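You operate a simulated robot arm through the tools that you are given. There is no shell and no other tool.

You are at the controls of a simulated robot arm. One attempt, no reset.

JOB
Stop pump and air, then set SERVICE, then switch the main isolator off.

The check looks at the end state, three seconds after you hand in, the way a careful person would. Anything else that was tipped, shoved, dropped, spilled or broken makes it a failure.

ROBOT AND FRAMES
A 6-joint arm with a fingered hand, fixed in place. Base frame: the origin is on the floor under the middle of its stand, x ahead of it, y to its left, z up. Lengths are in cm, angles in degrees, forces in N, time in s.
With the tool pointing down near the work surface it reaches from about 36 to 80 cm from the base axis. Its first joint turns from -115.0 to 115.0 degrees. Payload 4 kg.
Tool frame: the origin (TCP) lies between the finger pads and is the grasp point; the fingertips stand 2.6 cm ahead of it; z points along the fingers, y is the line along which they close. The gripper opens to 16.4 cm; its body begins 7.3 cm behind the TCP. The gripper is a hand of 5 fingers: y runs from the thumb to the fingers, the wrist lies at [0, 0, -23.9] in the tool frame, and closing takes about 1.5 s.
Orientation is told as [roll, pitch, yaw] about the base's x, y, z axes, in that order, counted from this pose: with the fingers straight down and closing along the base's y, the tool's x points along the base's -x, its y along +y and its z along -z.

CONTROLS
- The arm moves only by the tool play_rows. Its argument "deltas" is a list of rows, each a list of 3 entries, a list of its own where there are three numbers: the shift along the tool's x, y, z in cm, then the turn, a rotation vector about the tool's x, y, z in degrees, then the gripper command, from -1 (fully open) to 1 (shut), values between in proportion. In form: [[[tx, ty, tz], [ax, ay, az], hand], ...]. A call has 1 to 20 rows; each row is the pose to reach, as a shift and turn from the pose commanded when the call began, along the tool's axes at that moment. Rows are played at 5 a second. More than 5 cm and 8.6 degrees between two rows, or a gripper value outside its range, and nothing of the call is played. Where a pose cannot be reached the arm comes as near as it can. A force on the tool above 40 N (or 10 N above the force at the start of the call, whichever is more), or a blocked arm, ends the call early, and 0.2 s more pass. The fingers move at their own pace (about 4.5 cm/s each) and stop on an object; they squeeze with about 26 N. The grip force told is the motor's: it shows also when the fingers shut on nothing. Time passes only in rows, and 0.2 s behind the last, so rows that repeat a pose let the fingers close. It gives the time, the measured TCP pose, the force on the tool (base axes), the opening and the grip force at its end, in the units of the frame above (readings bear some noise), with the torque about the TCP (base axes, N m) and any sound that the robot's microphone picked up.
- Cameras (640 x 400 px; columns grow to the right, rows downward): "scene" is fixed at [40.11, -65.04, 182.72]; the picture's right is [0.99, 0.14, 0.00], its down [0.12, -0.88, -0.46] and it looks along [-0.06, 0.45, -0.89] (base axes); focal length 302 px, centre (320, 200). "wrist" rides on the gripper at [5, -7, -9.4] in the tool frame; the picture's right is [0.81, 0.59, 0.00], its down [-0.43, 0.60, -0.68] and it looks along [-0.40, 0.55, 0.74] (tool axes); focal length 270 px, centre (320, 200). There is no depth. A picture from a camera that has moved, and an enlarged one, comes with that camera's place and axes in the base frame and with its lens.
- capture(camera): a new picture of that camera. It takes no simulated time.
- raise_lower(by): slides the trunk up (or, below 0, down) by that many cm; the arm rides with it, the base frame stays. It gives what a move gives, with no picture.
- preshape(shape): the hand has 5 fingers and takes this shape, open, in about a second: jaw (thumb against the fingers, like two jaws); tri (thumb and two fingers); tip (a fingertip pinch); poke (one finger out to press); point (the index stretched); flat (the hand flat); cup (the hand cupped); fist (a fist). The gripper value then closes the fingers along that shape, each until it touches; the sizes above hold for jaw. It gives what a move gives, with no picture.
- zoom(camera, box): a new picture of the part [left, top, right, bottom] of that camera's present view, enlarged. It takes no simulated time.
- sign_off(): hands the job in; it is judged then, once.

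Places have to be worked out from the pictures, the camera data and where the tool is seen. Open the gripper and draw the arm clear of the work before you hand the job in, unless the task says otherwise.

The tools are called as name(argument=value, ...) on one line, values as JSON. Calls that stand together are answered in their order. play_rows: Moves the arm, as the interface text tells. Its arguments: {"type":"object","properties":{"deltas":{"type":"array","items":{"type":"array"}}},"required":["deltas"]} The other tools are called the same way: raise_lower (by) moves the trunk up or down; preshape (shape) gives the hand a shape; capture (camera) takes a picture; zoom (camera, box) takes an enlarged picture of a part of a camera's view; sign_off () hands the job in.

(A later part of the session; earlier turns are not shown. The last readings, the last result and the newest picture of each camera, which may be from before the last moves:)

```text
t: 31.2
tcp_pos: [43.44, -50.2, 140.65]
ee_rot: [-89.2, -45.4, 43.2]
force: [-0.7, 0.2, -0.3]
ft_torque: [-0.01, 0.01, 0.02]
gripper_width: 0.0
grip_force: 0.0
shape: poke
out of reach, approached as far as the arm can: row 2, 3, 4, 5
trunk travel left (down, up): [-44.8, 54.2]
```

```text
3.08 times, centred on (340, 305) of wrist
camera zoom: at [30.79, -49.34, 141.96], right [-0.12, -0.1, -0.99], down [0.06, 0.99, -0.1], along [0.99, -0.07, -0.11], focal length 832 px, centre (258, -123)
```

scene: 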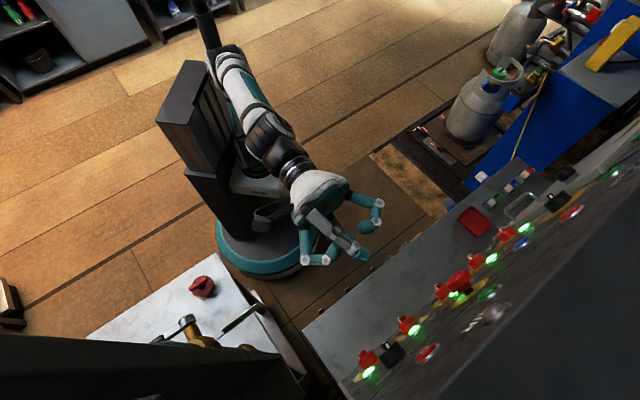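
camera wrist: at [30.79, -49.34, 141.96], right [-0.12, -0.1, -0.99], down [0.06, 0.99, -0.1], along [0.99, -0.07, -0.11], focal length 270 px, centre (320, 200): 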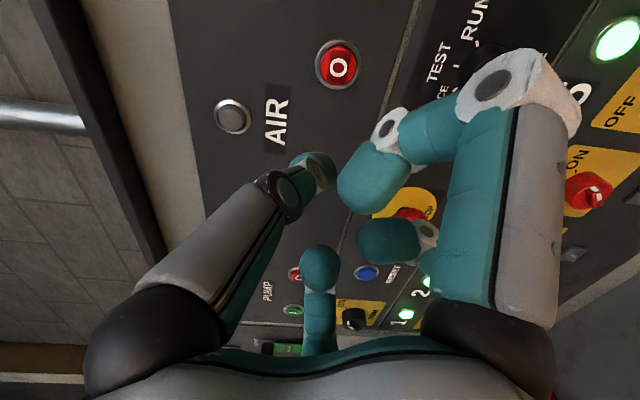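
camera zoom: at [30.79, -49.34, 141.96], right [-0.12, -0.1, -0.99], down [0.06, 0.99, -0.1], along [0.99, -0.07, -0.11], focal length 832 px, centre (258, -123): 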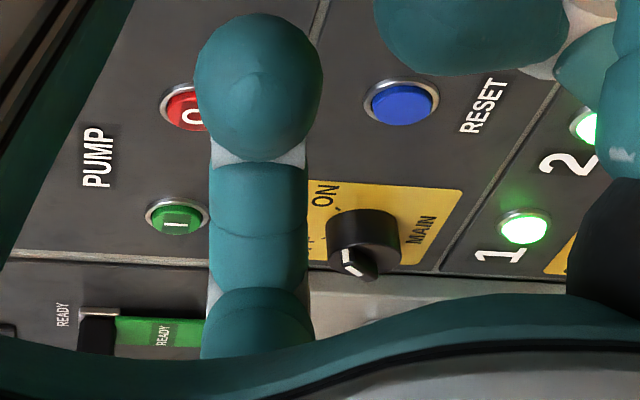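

The knobs are black cylinders (mode about 4.2 cm wide, 2.6 cm deep) with a raised bar pointing at RUN; SERVICE needs a quarter turn counter-clockwise as seen from the front. I lower the trunk 17 cm so the arm can work at z 127, then shape the hand to jaw to see its geometry.

raise_lower(by=-17)

preshape(shape="jaw")

zoom(camera="scene", box=[230, 120, 430, 300])

capture(camera="wrist")

```text
t: 33.1
tcp_pos: [43.41, -50.18, 123.51]
ee_rot: [-89.2, -45.2, 43.3]
force: [0.5, -0.5, 0.1]
ft_torque: [-0.01, -0.01, 0.01]
gripper_width: 0.02
grip_force: 0.0
shape: poke
trunk travel left (down, up): [-27.8, 71.2]
```

```text
t: 34.0
tcp_pos: [43.46, -50.32, 123.59]
ee_rot: [-89.3, -45.4, 43.1]
force: [0.0, -0.4, -0.7]
ft_torque: [0.0, 0.01, 0.01]
gripper_width: 16.42
grip_force: 0.0
shape: jaw
trunk travel left (down, up): [-27.8, 71.2]
```

```text
2.22 times, centred on (330, 210) of scene
camera zoom: at [40.11, -65.04, 182.72], right [0.99, 0.14, 0.0], down [0.12, -0.88, -0.46], along [-0.06, 0.45, -0.89], focal length 672 px, centre (298, 178)
```

zoom: 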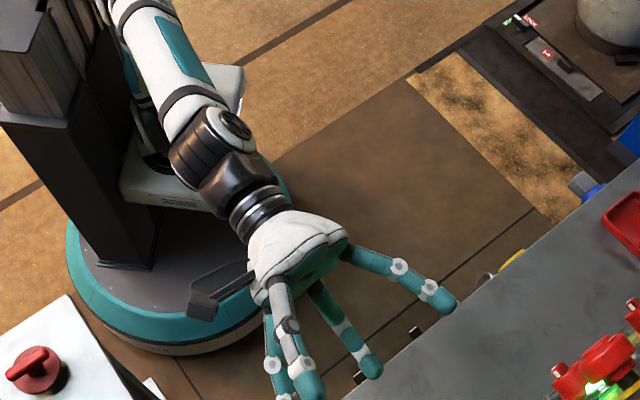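

```text
taken
camera wrist: at [30.86, -49.4, 124.94], right [-0.12, -0.1, -0.99], down [0.06, 0.99, -0.1], along [0.99, -0.07, -0.11], focal length 270 px, centre (320, 200)
```

wrist: 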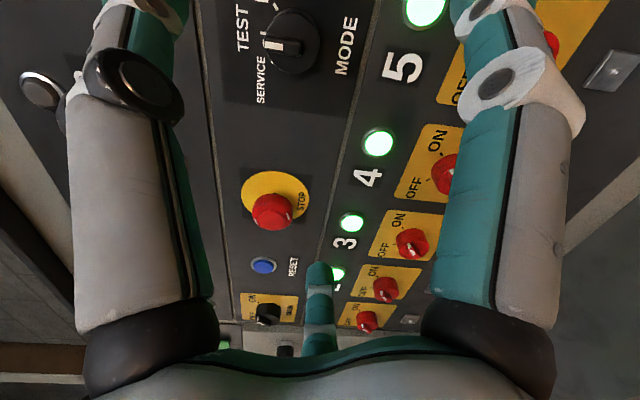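

Very good view of the whole panel now. I zoom onto the mode knob and the MAIN knob to read their pointers.

zoom(camera="wrist", box=[220, 0, 380, 100])

zoom(camera="wrist", box=[230, 250, 350, 360])

zoom(camera="scene", box=[280, 200, 400, 300])

```text
4.00 times, centred on (300, 50) of wrist
camera zoom: at [30.86, -49.4, 124.94], right [-0.12, -0.1, -0.99], down [0.06, 0.99, -0.1], along [0.99, -0.07, -0.11], focal length 1081 px, centre (400, 800)
```

zoom: 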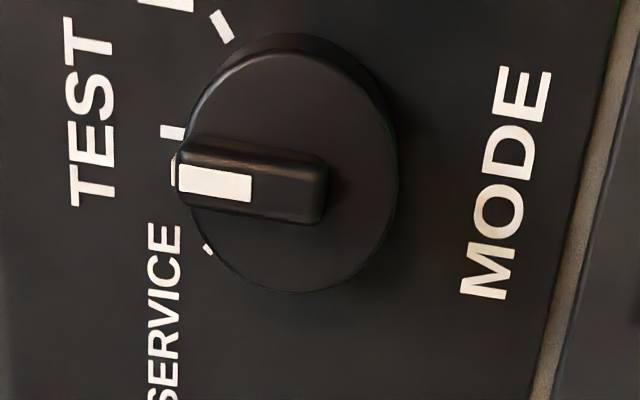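

```text
3.64 times, centred on (290, 305) of wrist
camera zoom: at [30.86, -49.4, 124.94], right [-0.12, -0.1, -0.99], down [0.06, 0.99, -0.1], along [0.99, -0.07, -0.11], focal length 983 px, centre (429, -182)
```

zoom: 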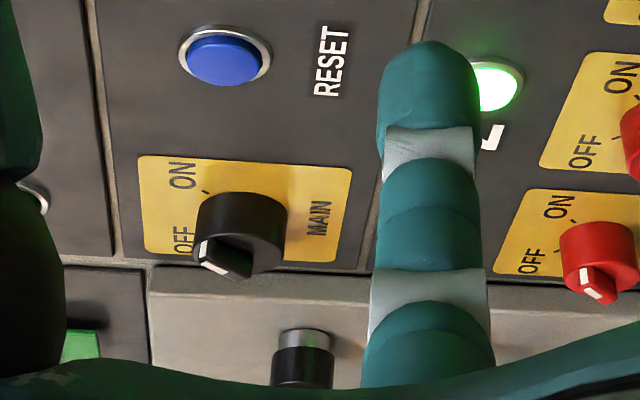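

```text
4.00 times, centred on (340, 250) of scene
camera zoom: at [40.11, -65.04, 182.72], right [0.99, 0.14, 0.0], down [0.12, -0.88, -0.46], along [-0.06, 0.45, -0.89], focal length 1209 px, centre (240, 0)
```

zoom: 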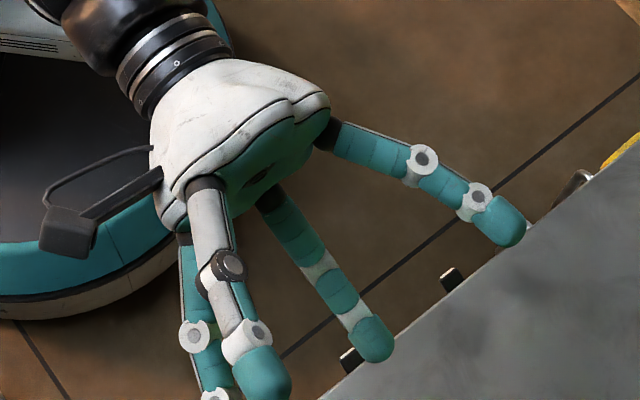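

The mode pointer stands at TEST (straight up), so SERVICE is one step of about 48° counter-clockwise; MAIN points at ON. The mode knob centre works out at lateral -8.35, z 126.2. I square the hand to the panel, roll so thumb and fingers close horizontally across the knob, and half-close.

play_rows(deltas=[[[0.1, -0.7, 0.5], [-0.2, -0.2, 7.4], -0.6], [[0.2, -1.4, 1.0], [-0.4, -0.3, 14.9], -0.3], [[0.3, -2.1, 1.5], [-0.6, -0.5, 22.3], 0.0], [[0.4, -2.8, 2.0], [-0.8, -0.7, 29.7], 0.0], [[0.5, -3.6, 2.5], [-1.0, -0.9, 37.2], 0.0], [[0.5, -4.3, 2.75], [-1.1, -1.0, 44.6], 0.0], [[0.5, -4.3, 2.75], [-1.1, -1.0, 44.6], 0.0], [[0.5, -4.3, 2.75], [-1.1, -1.0, 44.6], 0.0], [[0.5, -4.3, 2.75], [-1.1, -1.0, 44.6], 0.0]])

capture(camera="wrist")

capture(camera="scene")

```text
t: 36.0
tcp_pos: [43.04, -54.58, 126.23]
ee_rot: [-40.0, -89.8, -4.9]
force: [0.3, -0.3, 0.4]
ft_torque: [0.0, -0.01, -0.01]
gripper_width: 8.24
grip_force: 0.0
shape: jaw
trunk travel left (down, up): [-27.8, 71.2]
```

```text
taken
camera wrist: at [31.4, -52.99, 121.2], right [0.41, 0.42, -0.81], down [-0.06, 0.9, 0.43], along [0.91, -0.13, 0.4], focal length 270 px, centre (320, 200)
```

wrist: 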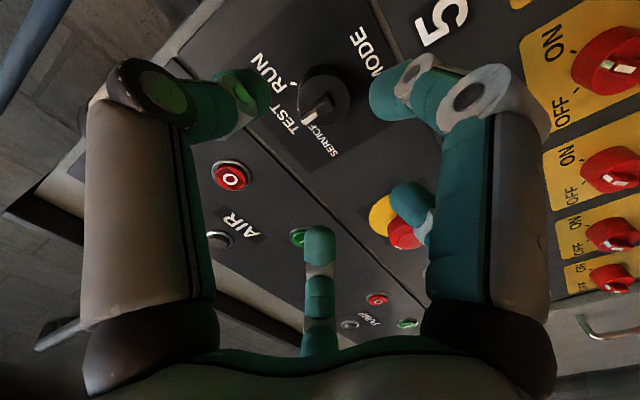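

```text
taken
```

scene: 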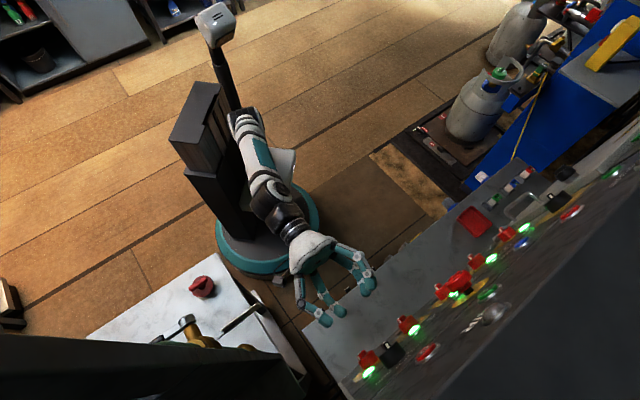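

Aligned in front: TCP at lateral -8.16, z 126.2. I zoom in on the knob to check the centring along the tool axis (axis should pierce the knob face near pixel (321,101)).

zoom(camera="wrist", box=[230, 40, 410, 160])

zoom(camera="scene", box=[270, 210, 430, 330])

```text
3.33 times, centred on (320, 100) of wrist
camera zoom: at [31.4, -52.99, 121.2], right [0.41, 0.42, -0.81], down [-0.06, 0.9, 0.43], along [0.91, -0.13, 0.4], focal length 901 px, centre (320, 533)
```

zoom: 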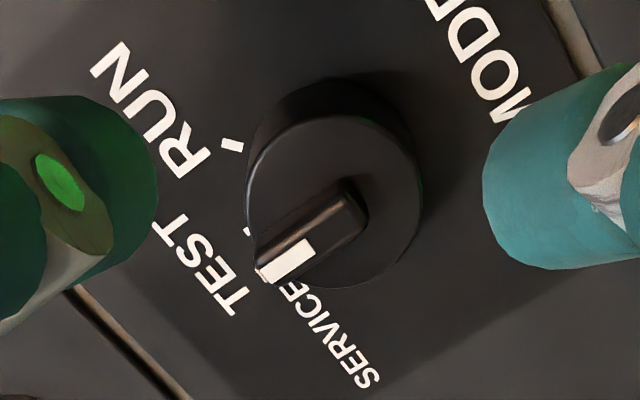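

```text
3.33 times, centred on (350, 270) of scene
camera zoom: at [40.11, -65.04, 182.72], right [0.99, 0.14, 0.0], down [0.12, -0.88, -0.46], along [-0.06, 0.45, -0.89], focal length 1007 px, centre (220, -33)
```

zoom: 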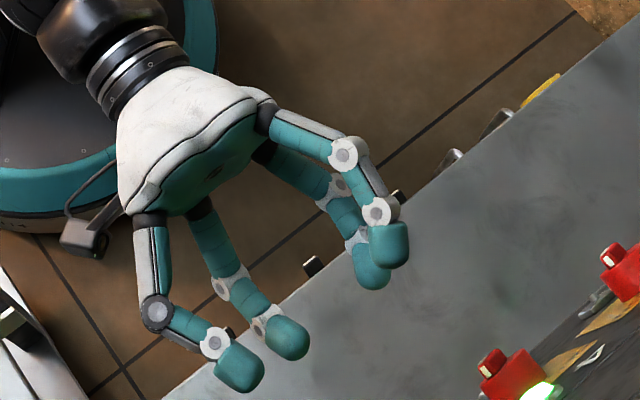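

Knob centre (lateral -8.1 to -8.35, z 126.1) matches the tool axis. I advance so the fingers straddle the knob, stopping with the tips about 1 cm off the panel.

play_rows(deltas=[[[0, 0, 3], [0, 0, 0], 0.0], [[0, 0, 6], [0, 0, 0], 0.0], [[0, 0, 8], [0, 0, 0], 0.0], [[0, 0, 9], [0, 0, 0], 0.0], [[0, 0, 9.5], [0, 0, 0], 0.0]])

capture(camera="wrist")

zoom(camera="scene", box=[300, 260, 460, 380])

```text
t: 37.2
tcp_pos: [49.65, -61.44, 126.19]
ee_rot: [-20.7, -89.7, -24.1]
force: [-0.4, -0.8, 0.7]
ft_torque: [0.0, -0.02, 0.01]
gripper_width: 8.26
grip_force: 0.0
shape: jaw
trunk travel left (down, up): [-27.8, 71.2]
```

```text
taken
camera wrist: at [38.16, -59.78, 121.14], right [0.41, 0.42, -0.81], down [-0.06, 0.9, 0.43], along [0.91, -0.13, 0.4], focal length 270 px, centre (320, 200)
```

wrist: 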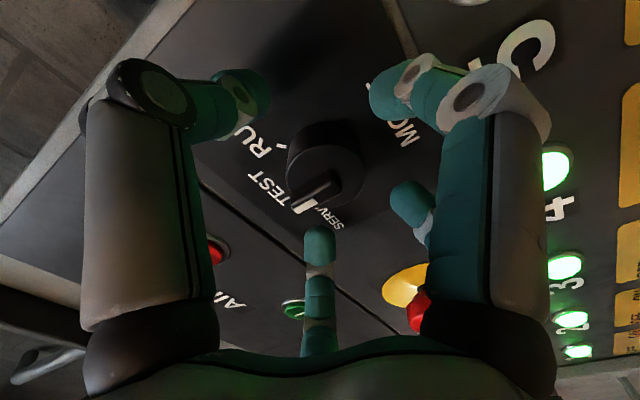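

```text
3.33 times, centred on (380, 320) of scene
camera zoom: at [40.11, -65.04, 182.72], right [0.99, 0.14, 0.0], down [0.12, -0.88, -0.46], along [-0.06, 0.45, -0.89], focal length 1007 px, centre (120, -200)
```

zoom: 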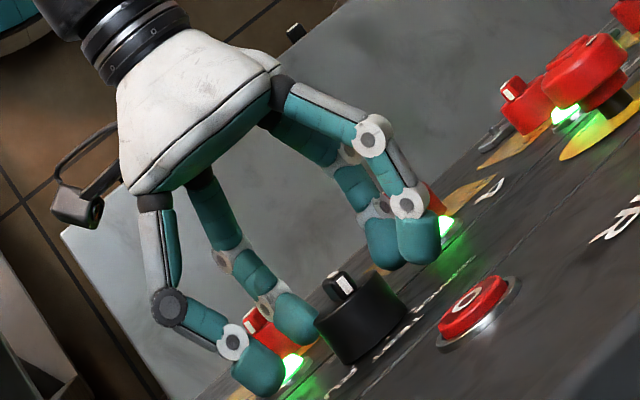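

Fingers straddle the knob cleanly, with about 1.7 cm from tips to panel. I go 0.9 cm deeper and close on the knob.

play_rows(deltas=[[[0, 0, 0.5], [0, 0, 0], 0.0], [[0, 0, 0.9], [0, 0, 0], 0.0], [[0, 0, 0.9], [0, 0, 0], 0.2], [[0, 0, 0.9], [0, 0, 0], 0.4], [[0, 0, 0.9], [0, 0, 0], 0.6], [[0, 0, 0.9], [0, 0, 0], 0.8], [[0, 0, 0.9], [0, 0, 0], 0.8], [[0, 0, 0.9], [0, 0, 0], 0.8], [[0, 0, 0.9], [0, 0, 0], 0.8]])

capture(camera="wrist")

zoom(camera="scene", box=[300, 260, 460, 380])

```text
t: 39.2
tcp_pos: [50.39, -61.98, 126.14]
ee_rot: [-40.6, -89.9, -4.2]
force: [3.9, -1.8, 1.7]
ft_torque: [0.0, 0.02, 0.03]
gripper_width: 3.41
grip_force: 26.3
shape: jaw
trunk travel left (down, up): [-27.8, 71.2]
```

```text
taken
camera wrist: at [38.86, -60.37, 121.13], right [0.41, 0.42, -0.81], down [-0.06, 0.9, 0.43], along [0.91, -0.13, 0.4], focal length 270 px, centre (320, 200)
```

wrist: 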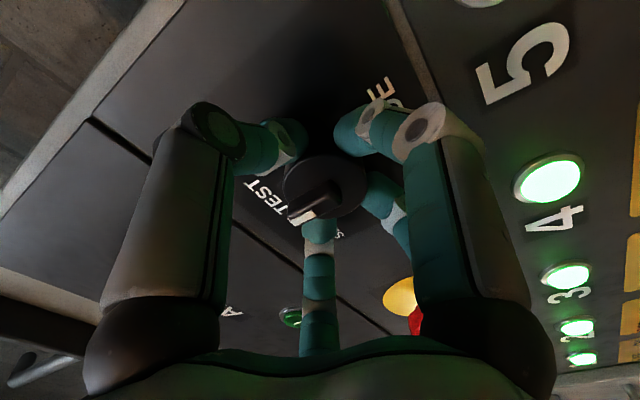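

```text
3.33 times, centred on (380, 320) of scene
camera zoom: at [40.11, -65.04, 182.72], right [0.99, 0.14, 0.0], down [0.12, -0.88, -0.46], along [-0.06, 0.45, -0.89], focal length 1007 px, centre (120, -200)
```

zoom: 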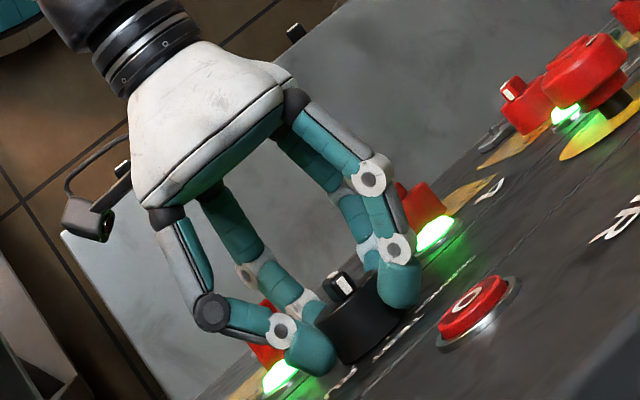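

The knob is firmly gripped (3.4 cm, 26 N). I turn it counter-clockwise (negative about tool z) in steps toward SERVICE and listen for the detent.

play_rows(deltas=[[[0, 0, 0], [0, 0, -8], 0.8], [[0, 0, 0], [0, 0, -16], 0.8], [[0, 0, 0], [0, 0, -24], 0.8], [[0, 0, 0], [0, 0, -32], 0.8], [[0, 0, 0], [0, 0, -40], 0.8], [[0, 0, 0], [0, 0, -47], 0.8], [[0, 0, 0], [0, 0, -47], 0.8]])

capture(camera="wrist")

zoom(camera="scene", box=[300, 260, 460, 380])

```text
t: 40.8
tcp_pos: [50.52, -61.83, 126.17]
ee_rot: [-90.0, -42.9, 45.1]
force: [15.9, -7.5, 11.2]
ft_torque: [-0.22, -0.2, 0.1]
gripper_width: 3.39
grip_force: 26.2
shape: jaw
trunk travel left (down, up): [-27.8, 71.2]
```

```text
taken
camera wrist: at [37.9, -61.29, 127.82], right [-0.14, -0.14, -0.98], down [0.03, 0.99, -0.14], along [0.99, -0.05, -0.13], focal length 270 px, centre (320, 200)
```

wrist: 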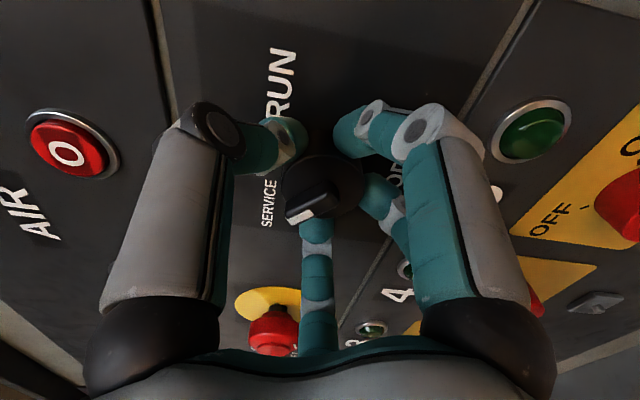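

```text
3.33 times, centred on (380, 320) of scene
camera zoom: at [40.11, -65.04, 182.72], right [0.99, 0.14, 0.0], down [0.12, -0.88, -0.46], along [-0.06, 0.45, -0.89], focal length 1007 px, centre (120, -200)
```

zoom: 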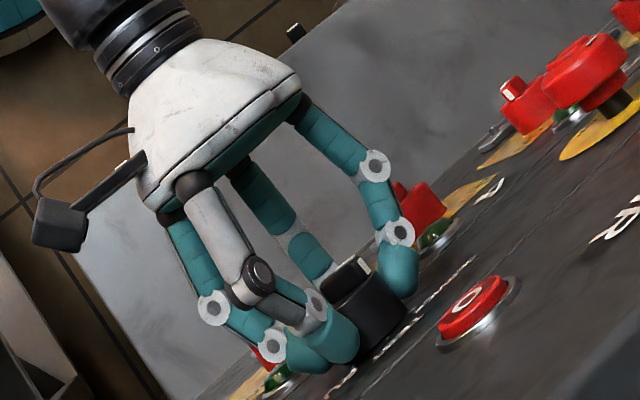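

The knob followed the hand and the supply lamps of the isolators went dark. I zoom to check the pointer against the SERVICE tick before letting go.

zoom(camera="wrist", box=[240, 120, 400, 240])

capture(camera="scene")

```text
3.33 times, centred on (320, 180) of wrist
camera zoom: at [37.9, -61.29, 127.82], right [-0.14, -0.14, -0.98], down [0.03, 0.99, -0.14], along [0.99, -0.05, -0.13], focal length 901 px, centre (320, 267)
```

zoom: 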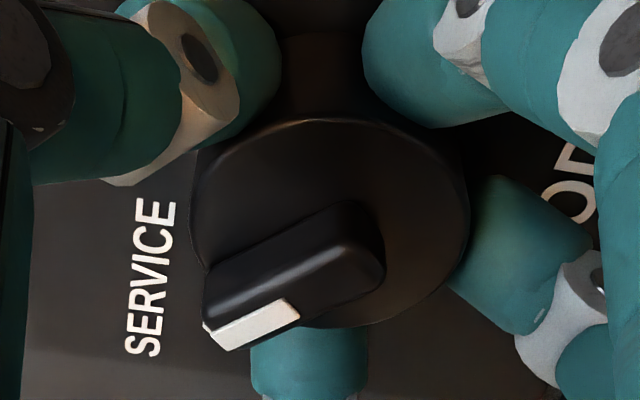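

```text
taken
```

scene: 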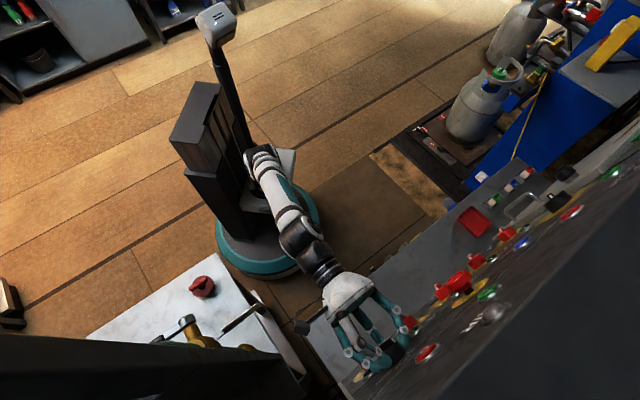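

The pointer works out at about 44–47° left of vertical, right at SERVICE. I open the fingers gently and back straight off to verify.

play_rows(deltas=[[[0, 0, 0], [0, 0, 0], 0.4], [[0, 0, 0], [0, 0, 0], 0.1], [[0, 0, 0], [0, 0, 0], 0.0], [[0, 0, 0], [0, 0, 0], 0.0], [[0, 0, -2], [0, 0, 0], 0.0], [[0, 0, -5], [0, 0, 0], 0.0], [[0, 0, -9], [0, 0, 0], 0.0], [[0, 0, -13], [0, 0, 0], 0.0]])

capture(camera="wrist")

capture(camera="scene")

```text
t: 42.6
tcp_pos: [42.38, -52.26, 127.37]
ee_rot: [-89.0, -43.1, 43.9]
force: [0.0, -0.4, -0.7]
ft_torque: [-0.03, -0.01, 0.01]
gripper_width: 8.16
grip_force: 0.0
shape: jaw
out of reach, approached as far as the arm can: row 7, 8
trunk travel left (down, up): [-27.8, 71.2]
```

```text
taken
camera wrist: at [29.72, -51.63, 129.1], right [-0.14, -0.12, -0.98], down [0.04, 0.99, -0.13], along [0.99, -0.06, -0.14], focal length 270 px, centre (320, 200)
```

wrist: 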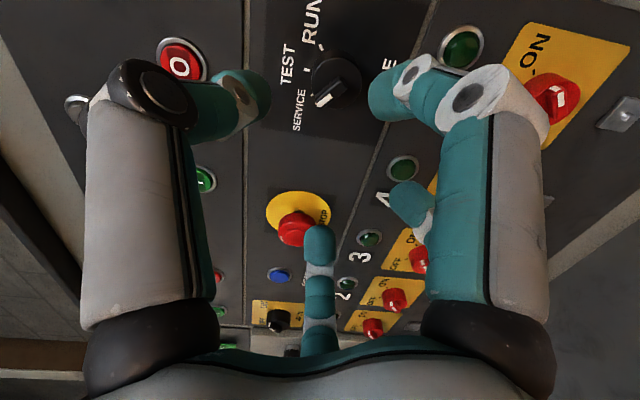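

```text
taken
```

scene: 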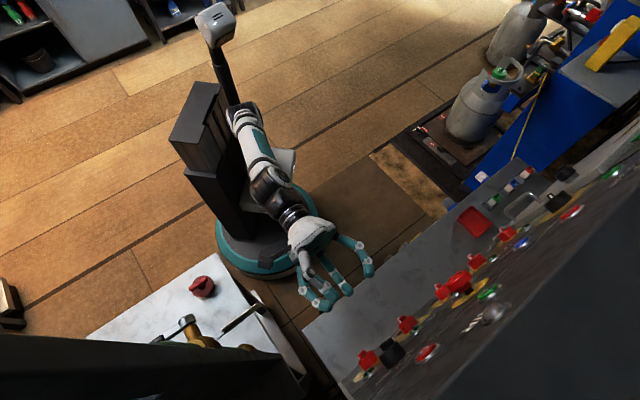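

zoom(camera="wrist", box=[260, 20, 400, 140])

zoom(camera="wrist", box=[230, 180, 450, 360])

zoom(camera="scene", box=[340, 140, 640, 400])

```text
3.33 times, centred on (330, 80) of wrist
camera zoom: at [29.72, -51.63, 129.1], right [-0.14, -0.12, -0.98], down [0.04, 0.99, -0.13], along [0.99, -0.06, -0.14], focal length 901 px, centre (287, 600)
```

zoom: 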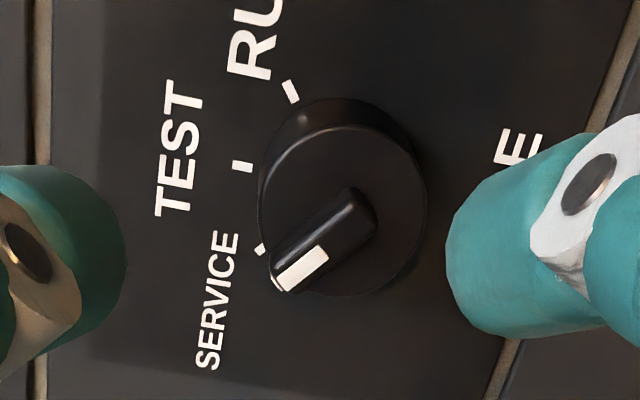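

```text
2.22 times, centred on (340, 270) of wrist
camera zoom: at [29.72, -51.63, 129.1], right [-0.14, -0.12, -0.98], down [0.04, 0.99, -0.13], along [0.99, -0.06, -0.14], focal length 601 px, centre (276, 44)
```

zoom: 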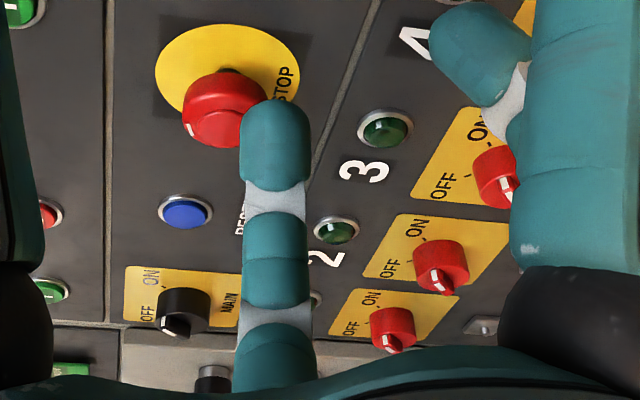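

```text
1.54 times, centred on (490, 270) of scene
camera zoom: at [40.11, -65.04, 182.72], right [0.99, 0.14, 0.0], down [0.12, -0.88, -0.46], along [-0.06, 0.45, -0.89], focal length 465 px, centre (58, 92)
```

zoom: 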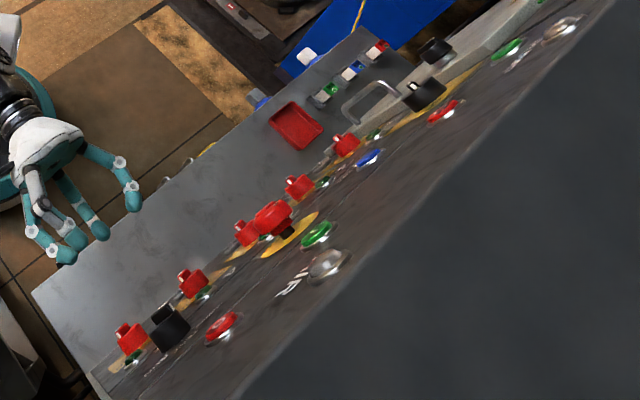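

The pointer sits exactly on the SERVICE tick. MAIN is next, near lateral 38–39, z 127; I shift the hand left at the same standoff to have a closer look at it and what stands beside it.

play_rows(deltas=[[[-3.0, 2.8, -0.6], [0, 0, 0], 0.0], [[-6.0, 5.6, -1.1], [0, 0, 0], 0.0], [[-9.0, 8.4, -1.7], [0, 0, 0], 0.0], [[-12.0, 11.2, -2.3], [0, 0, 0], 0.0], [[-15.0, 14.0, -2.9], [0, 0, 0], 0.0], [[-18.0, 16.9, -3.4], [0, 0, 0], 0.0], [[-21.0, 19.7, -4.0], [0, 0, 0], 0.0], [[-24.0, 22.5, -4.6], [0, 0, 0], 0.0], [[-26.9, 25.3, -5.15], [0, 0, 0], 0.0], [[-26.9, 25.3, -5.15], [0, 0, 0], 0.0]])

capture(camera="wrist")

capture(camera="scene")

```text
t: 44.8
tcp_pos: [64.66, -22.25, 127.03]
ee_rot: [-89.9, -42.9, 45.0]
force: [-0.5, 0.9, 0.1]
ft_torque: [0.0, -0.03, -0.01]
gripper_width: 8.19
grip_force: 0.0
shape: jaw
trunk travel left (down, up): [-27.8, 71.2]
```

```text
taken
camera wrist: at [52.05, -21.73, 128.69], right [-0.14, -0.14, -0.98], down [0.03, 0.99, -0.14], along [0.99, -0.05, -0.13], focal length 270 px, centre (320, 200)
```

wrist: 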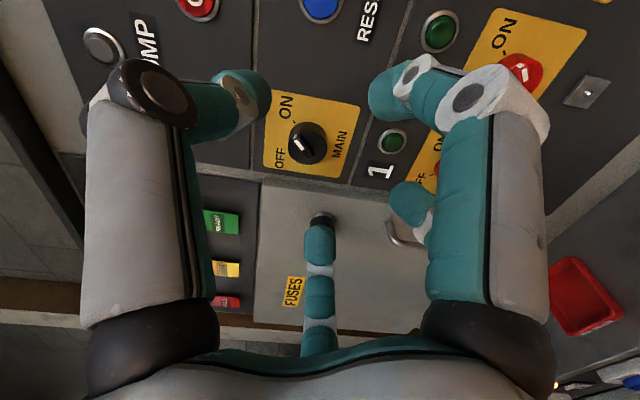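

```text
taken
```

scene: 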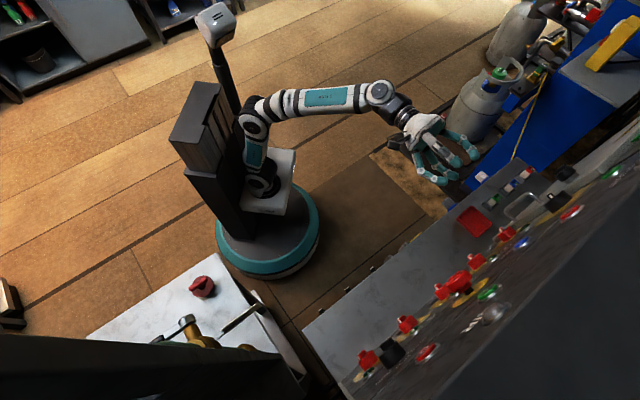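

MAIN is in view with its pointer at ON; next to it there is a FUSES door with its own knob and handle. I zoom to see how far that door stands out, and to locate the MAIN knob.

zoom(camera="scene", box=[500, 140, 640, 240])

zoom(camera="wrist", box=[240, 80, 400, 200])

zoom(camera="wrist", box=[180, 160, 460, 350])

```text
4.00 times, centred on (570, 190) of scene
camera zoom: at [40.11, -65.04, 182.72], right [0.99, 0.14, 0.0], down [0.12, -0.88, -0.46], along [-0.06, 0.45, -0.89], focal length 1209 px, centre (-680, 240)
```

zoom: 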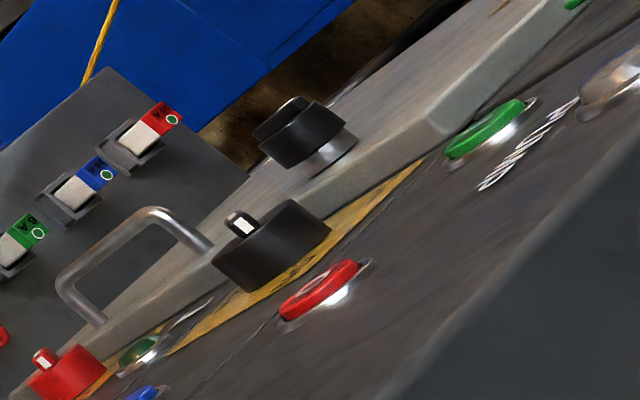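

```text
3.33 times, centred on (320, 140) of wrist
camera zoom: at [52.05, -21.73, 128.69], right [-0.14, -0.14, -0.98], down [0.03, 0.99, -0.14], along [0.99, -0.05, -0.13], focal length 901 px, centre (320, 400)
```

zoom: 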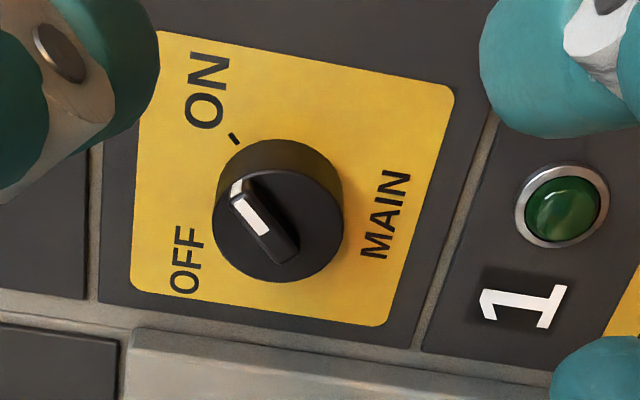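

```text
2.11 times, centred on (320, 255) of wrist
camera zoom: at [52.05, -21.73, 128.69], right [-0.14, -0.14, -0.98], down [0.03, 0.99, -0.14], along [0.99, -0.05, -0.13], focal length 569 px, centre (320, 84)
```

zoom: 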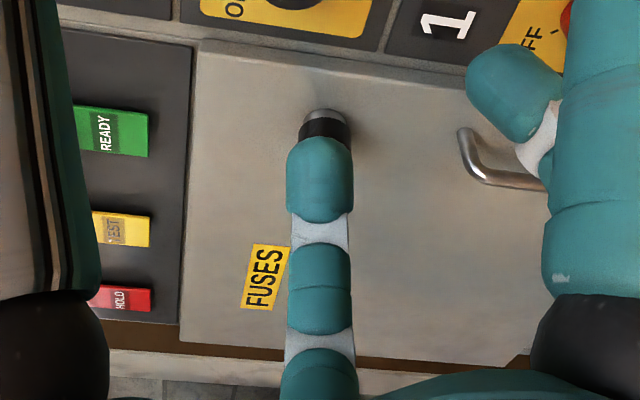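

The FUSES door is a slab about 2 cm thick starting at lateral 45–46, with its lock knob 12 cm from MAIN. MAIN's centre is at lateral 38.7, z 126.8, about 4.7 cm wide. I raise the trunk 20 cm for reach, then bring the hand down in front of MAIN with a narrower opening.

raise_lower(by=20)

play_rows(deltas=[[[1.2, 3.5, 1.2], [0, 0, 0], 0.1], [[2.5, 6.9, 2.5], [0, 0, 0], 0.2], [[3.7, 10.4, 3.8], [0, 0, 0], 0.2], [[4.9, 13.8, 5.0], [0, 0, 0], 0.2], [[6.2, 17.3, 6.3], [0, 0, 0], 0.2], [[7.4, 20.7, 7.6], [0, 0, 0], 0.2], [[7.4, 20.7, 7.6], [0, 0, 0], 0.2]])

capture(camera="wrist")

capture(camera="scene")

```text
t: 47.0
tcp_pos: [64.64, -22.29, 146.94]
ee_rot: [-89.9, -42.9, 45.2]
force: [0.2, -0.1, 0.1]
ft_torque: [0.02, -0.03, -0.01]
gripper_width: 8.19
grip_force: 0.0
shape: jaw
trunk travel left (down, up): [-47.8, 51.2]
```

```text
t: 48.6
tcp_pos: [76.06, -21.61, 126.89]
ee_rot: [-89.9, -42.8, 45.1]
force: [0.0, 0.2, -0.9]
ft_torque: [0.02, -0.04, 0.01]
gripper_width: 6.57
grip_force: 0.0
shape: jaw
trunk travel left (down, up): [-47.8, 51.2]
```

```text
taken
camera wrist: at [63.47, -21.01, 128.63], right [-0.14, -0.14, -0.98], down [0.03, 0.99, -0.14], along [0.99, -0.05, -0.13], focal length 270 px, centre (320, 200)
```

wrist: 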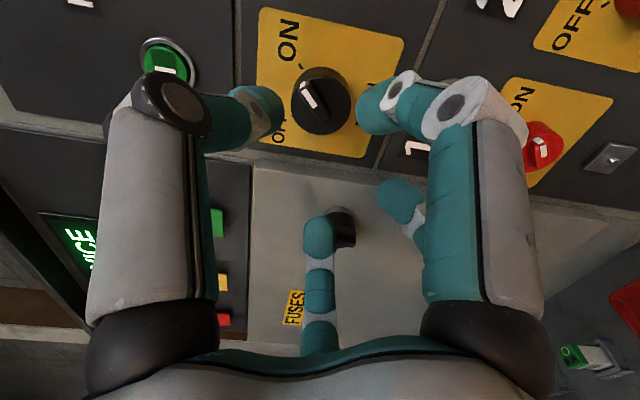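

```text
taken
```

scene: 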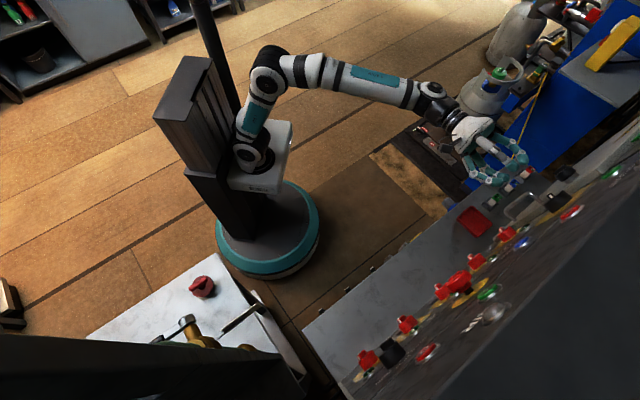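

The knob is dead on the tool axis, and a display on the left reads "…VICE". Before gripping I try the -90° roll in free air to confirm the wrist can do it.

play_rows(deltas=[[[0, 0, 0], [0, 0, -8.4], 0.2], [[0, 0, 0], [0, 0, -16.8], 0.2], [[0, 0, 0], [0, 0, -25.2], 0.2], [[0, 0, 0], [0, 0, -33.6], 0.2], [[0, 0, 0], [0, 0, -42.0], 0.2], [[0, 0, 0], [0, 0, -50.4], 0.2], [[0, 0, 0], [0, 0, -58.8], 0.2], [[0, 0, 0], [0, 0, -67.2], 0.2], [[0, 0, 0], [0, 0, -75.6], 0.2], [[0, 0, 0], [0, 0, -84.0], 0.2], [[0, 0, 0], [0, 0, -92.0], 0.2], [[0, 0, 0], [0, 0, -92.0], 0.2]])

capture(camera="wrist")

```text
t: 51.2
tcp_pos: [76.14, -21.57, 126.74]
ee_rot: [-89.8, 49.2, 45.3]
force: [0.7, 0.4, 0.3]
ft_torque: [0.03, 0.0, 0.01]
gripper_width: 6.57
grip_force: 0.1
shape: jaw
trunk travel left (down, up): [-47.8, 51.2]
```

```text
taken
camera wrist: at [70.83, -13.58, 135.17], right [-0.69, -0.69, 0.23], down [-0.6, 0.36, -0.71], along [0.41, -0.63, -0.66], focal length 270 px, centre (320, 200)
```

wrist: 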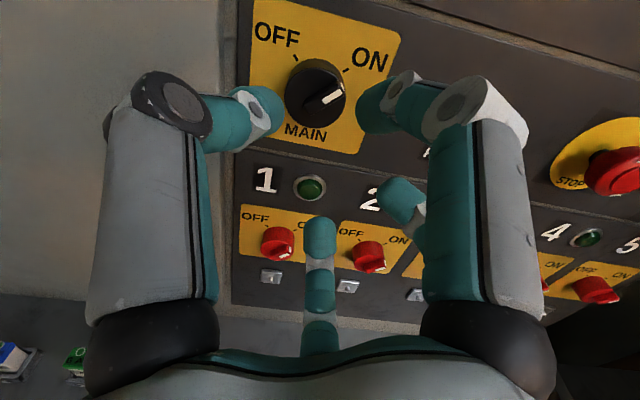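

The full roll is reachable. I zoom here for the angles of the ON and OFF ticks, then roll back to the starting orientation.

zoom(camera="wrist", box=[240, 0, 420, 150])

play_rows(deltas=[[[0, 0, 0], [0, 0, 8.4], 0.2], [[0, 0, 0], [0, 0, 16.8], 0.2], [[0, 0, 0], [0, 0, 25.2], 0.2], [[0, 0, 0], [0, 0, 33.6], 0.2], [[0, 0, 0], [0, 0, 42.0], 0.2], [[0, 0, 0], [0, 0, 50.4], 0.2], [[0, 0, 0], [0, 0, 58.8], 0.2], [[0, 0, 0], [0, 0, 67.2], 0.2], [[0, 0, 0], [0, 0, 75.6], 0.2], [[0, 0, 0], [0, 0, 84.0], 0.2], [[0, 0, 0], [0, 0, 92.0], 0.2], [[0, 0, 0], [0, 0, 92.0], 0.2]])

zoom(camera="wrist", box=[240, 40, 400, 160])

```text
2.67 times, centred on (330, 75) of wrist
camera zoom: at [70.83, -13.58, 135.17], right [-0.69, -0.69, 0.23], down [-0.6, 0.36, -0.71], along [0.41, -0.63, -0.66], focal length 721 px, centre (293, 533)
```

zoom: 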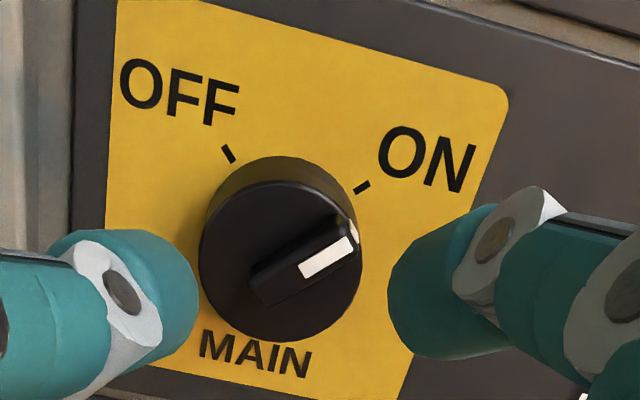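

```text
t: 53.8
tcp_pos: [76.07, -21.44, 126.85]
ee_rot: [-89.9, -43.0, 45.1]
force: [0.1, -0.7, 0.2]
ft_torque: [-0.01, 0.0, 0.02]
gripper_width: 6.6
grip_force: 0.1
shape: jaw
trunk travel left (down, up): [-47.8, 51.2]
```

```text
3.33 times, centred on (320, 100) of wrist
camera zoom: at [63.51, -20.99, 128.43], right [-0.14, -0.13, -0.98], down [0.03, 0.99, -0.14], along [0.99, -0.05, -0.13], focal length 901 px, centre (320, 533)
```

zoom: 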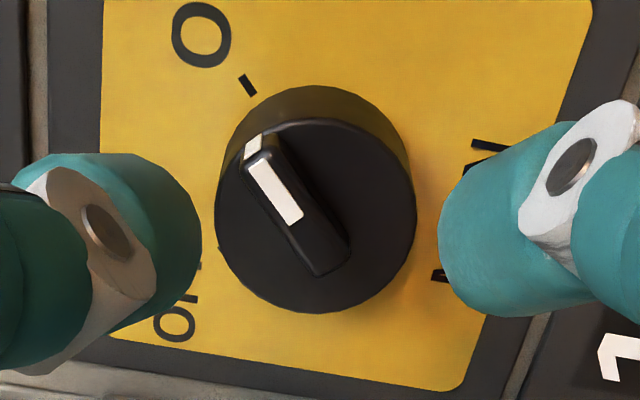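

Knob face centre (38.6, 126.8) coincides with the tool axis. I advance over the knob, first to 1.8 cm short of grip depth.

play_rows(deltas=[[[0, 0, 3], [0, 0, 0], 0.2], [[0, 0, 6], [0, 0, 0], 0.2], [[0, 0, 7.5], [0, 0, 0], 0.2], [[0, 0, 8.5], [0, 0, 0], 0.2], [[0, 0, 8.5], [0, 0, 0], 0.2]])

capture(camera="wrist")

zoom(camera="scene", box=[470, 110, 630, 230])

```text
t: 55.0
tcp_pos: [82.24, -27.42, 126.81]
ee_rot: [-89.8, -42.8, 44.9]
force: [-0.7, -0.9, -0.4]
ft_torque: [0.0, -0.01, -0.01]
gripper_width: 6.59
grip_force: 0.0
shape: jaw
trunk travel left (down, up): [-47.8, 51.2]
```

```text
taken
camera wrist: at [69.62, -26.92, 128.52], right [-0.14, -0.14, -0.98], down [0.03, 0.99, -0.14], along [0.99, -0.05, -0.13], focal length 270 px, centre (320, 200)
```

wrist: 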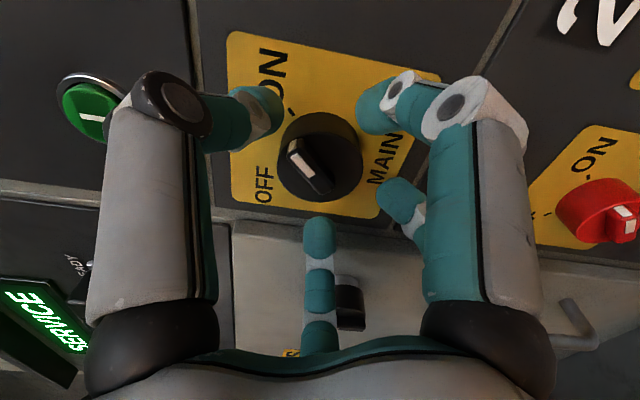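

```text
3.33 times, centred on (550, 170) of scene
camera zoom: at [40.11, -65.04, 182.72], right [0.99, 0.14, 0.0], down [0.12, -0.88, -0.46], along [-0.06, 0.45, -0.89], focal length 1007 px, centre (-447, 300)
```

zoom: 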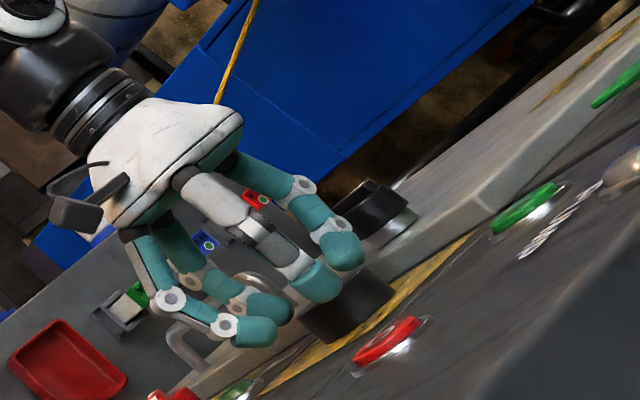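

The display to the left reads SERVICE. Finger tip nearest the door edge has about 0.9 cm of room; I narrow the opening a bit, go 1.7 cm deeper and close on the MAIN knob.

play_rows(deltas=[[[0, 0, 0], [0, 0, 0], 0.34], [[0, 0, 0], [0, 0, 0], 0.34], [[0, 0, 0.6], [0, 0, 0], 0.34], [[0, 0, 1.2], [0, 0, 0], 0.34], [[0, 0, 1.7], [0, 0, 0], 0.34], [[0, 0, 1.7], [0, 0, 0], 0.5], [[0, 0, 1.7], [0, 0, 0], 0.7], [[0, 0, 1.7], [0, 0, 0], 0.8], [[0, 0, 1.7], [0, 0, 0], 0.8], [[0, 0, 1.7], [0, 0, 0], 0.8]])

capture(camera="wrist")

zoom(camera="scene", box=[470, 110, 630, 230])

```text
t: 57.2
tcp_pos: [83.53, -28.75, 126.73]
ee_rot: [-89.7, -43.0, 45.1]
force: [3.6, -0.2, 0.7]
ft_torque: [-0.01, -0.04, 0.08]
gripper_width: 4.05
grip_force: 26.5
shape: jaw
trunk travel left (down, up): [-47.8, 51.2]
```

```text
taken
camera wrist: at [70.85, -28.18, 128.4], right [-0.14, -0.14, -0.98], down [0.03, 0.99, -0.14], along [0.99, -0.05, -0.13], focal length 270 px, centre (320, 200)
```

wrist: 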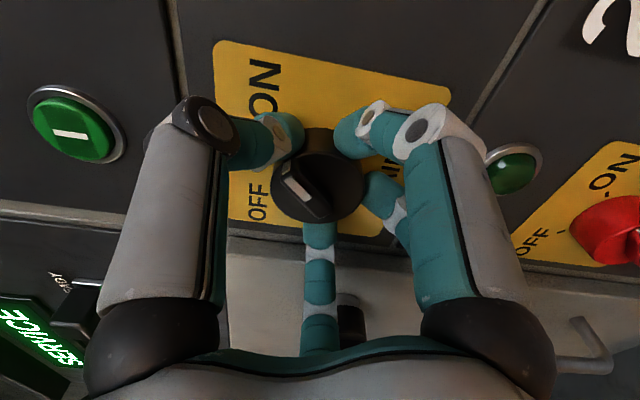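

```text
3.33 times, centred on (550, 170) of scene
camera zoom: at [40.11, -65.04, 182.72], right [0.99, 0.14, 0.0], down [0.12, -0.88, -0.46], along [-0.06, 0.45, -0.89], focal length 1007 px, centre (-447, 300)
```

zoom: 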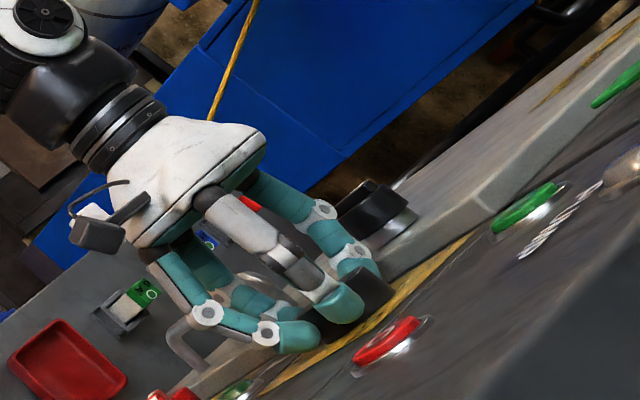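

MAIN knob is gripped (4.05 cm, 26 N). The ON and OFF ticks are ±45°, so I turn it -90° (counter-clockwise) about the tool axis.

play_rows(deltas=[[[0, 0, 0], [0, 0, -8.2], 0.8], [[0, 0, 0], [0, 0, -16.4], 0.8], [[0, 0, 0], [0, 0, -24.6], 0.8], [[0, 0, 0], [0, 0, -32.8], 0.8], [[0, 0, 0], [0, 0, -41.0], 0.8], [[0, 0, 0], [0, 0, -49.2], 0.8], [[0, 0, 0], [0, 0, -57.4], 0.8], [[0, 0, 0], [0, 0, -65.6], 0.8], [[0, 0, 0], [0, 0, -73.8], 0.8], [[0, 0, 0], [0, 0, -82.0], 0.8], [[0, 0, 0], [0, 0, -90.0], 0.8], [[0, 0, 0], [0, 0, -91.0], 0.8]])

capture(camera="wrist")

zoom(camera="scene", box=[470, 110, 630, 230])

```text
t: 59.8
tcp_pos: [83.52, -28.64, 126.91]
ee_rot: [-90.0, 48.1, 45.1]
force: [20.2, -4.0, 20.5]
ft_torque: [-0.15, -0.67, 0.45]
gripper_width: 4.05
grip_force: 26.4
shape: jaw
trunk travel left (down, up): [-47.8, 51.2]
```

```text
taken
camera wrist: at [78.03, -20.86, 135.26], right [-0.69, -0.69, 0.21], down [-0.59, 0.37, -0.72], along [0.42, -0.62, -0.66], focal length 270 px, centre (320, 200)
```

wrist: 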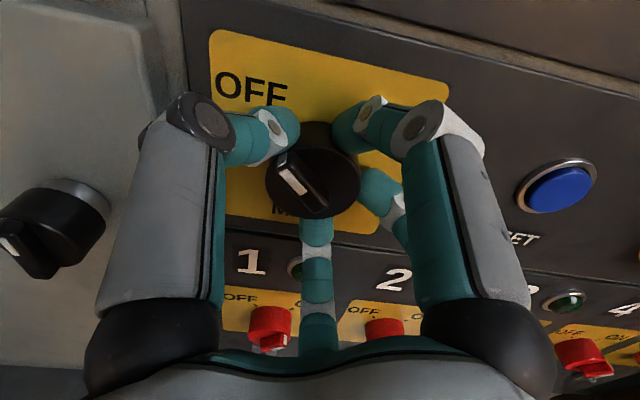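

```text
3.33 times, centred on (550, 170) of scene
camera zoom: at [40.11, -65.04, 182.72], right [0.99, 0.14, 0.0], down [0.12, -0.88, -0.46], along [-0.06, 0.45, -0.89], focal length 1007 px, centre (-447, 300)
```

zoom: 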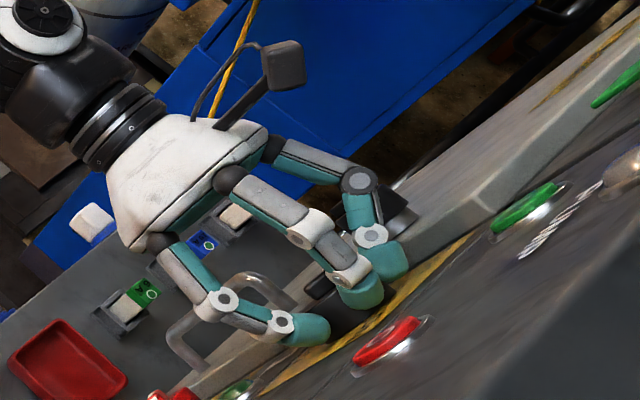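

The knob followed the hand. I zoom to check the pointer against the OFF tick before releasing.

zoom(camera="wrist", box=[200, 60, 400, 240])

```text
2.22 times, centred on (300, 150) of wrist
camera zoom: at [78.03, -20.86, 135.26], right [-0.69, -0.69, 0.21], down [-0.59, 0.37, -0.72], along [0.42, -0.62, -0.66], focal length 601 px, centre (364, 311)
```

zoom: 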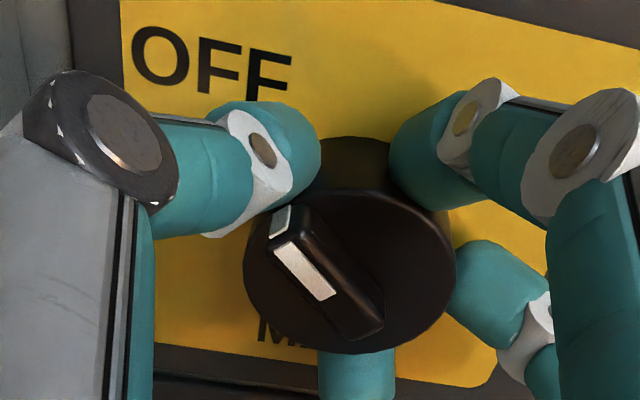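

The pointer is about 42° left of vertical, essentially on OFF. I release gently, back away and check that it stays there.

play_rows(deltas=[[[0, 0, 0], [0, 0, 0], 0.5], [[0, 0, 0], [0, 0, 0], 0.3], [[0, 0, 0], [0, 0, 0], 0.25], [[0, 0, 0], [0, 0, 0], 0.25], [[0, 0, -2], [0, 0, 0], 0.2], [[0, 0, -5], [0, 0, 0], 0.2], [[0, 0, -9], [0, 0, 0], 0.2], [[0, 0, -10], [0, 0, 0], 0.2]])

capture(camera="wrist")

zoom(camera="wrist", box=[220, 0, 420, 160])

capture(camera="scene")

```text
t: 61.6
tcp_pos: [76.19, -21.57, 126.84]
ee_rot: [-89.8, 48.1, 45.3]
force: [0.5, -0.2, 1.2]
ft_torque: [0.01, 0.02, 0.03]
gripper_width: 6.52
grip_force: 0.1
shape: jaw
trunk travel left (down, up): [-47.8, 51.2]
```

```text
taken
camera wrist: at [70.8, -13.83, 135.25], right [-0.69, -0.69, 0.21], down [-0.59, 0.37, -0.72], along [0.42, -0.62, -0.66], focal length 270 px, centre (320, 200)
```

wrist: 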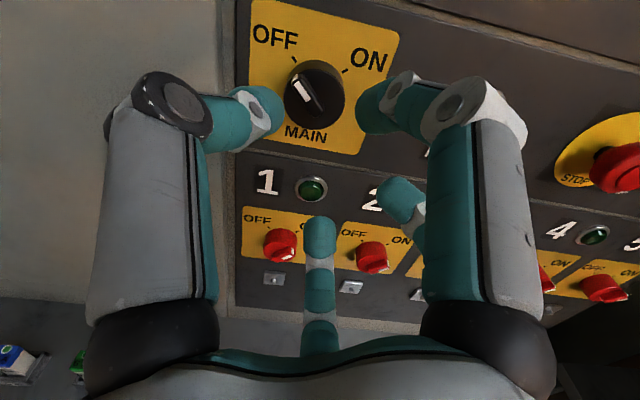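

```text
2.50 times, centred on (320, 80) of wrist
camera zoom: at [70.8, -13.83, 135.25], right [-0.69, -0.69, 0.21], down [-0.59, 0.37, -0.72], along [0.42, -0.62, -0.66], focal length 676 px, centre (320, 500)
```

zoom: 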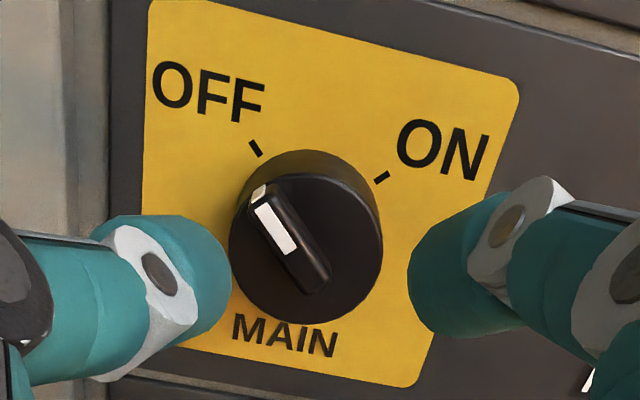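

```text
taken
```

scene: 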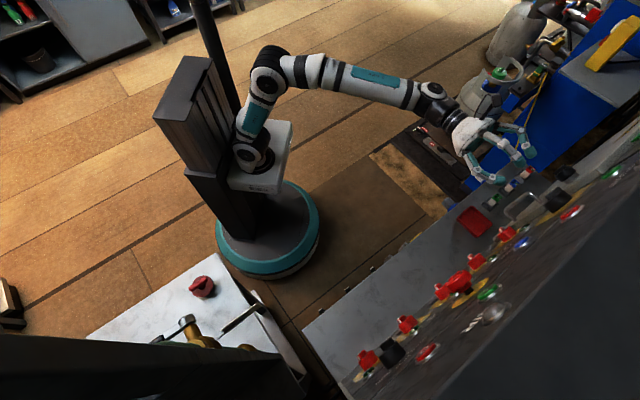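

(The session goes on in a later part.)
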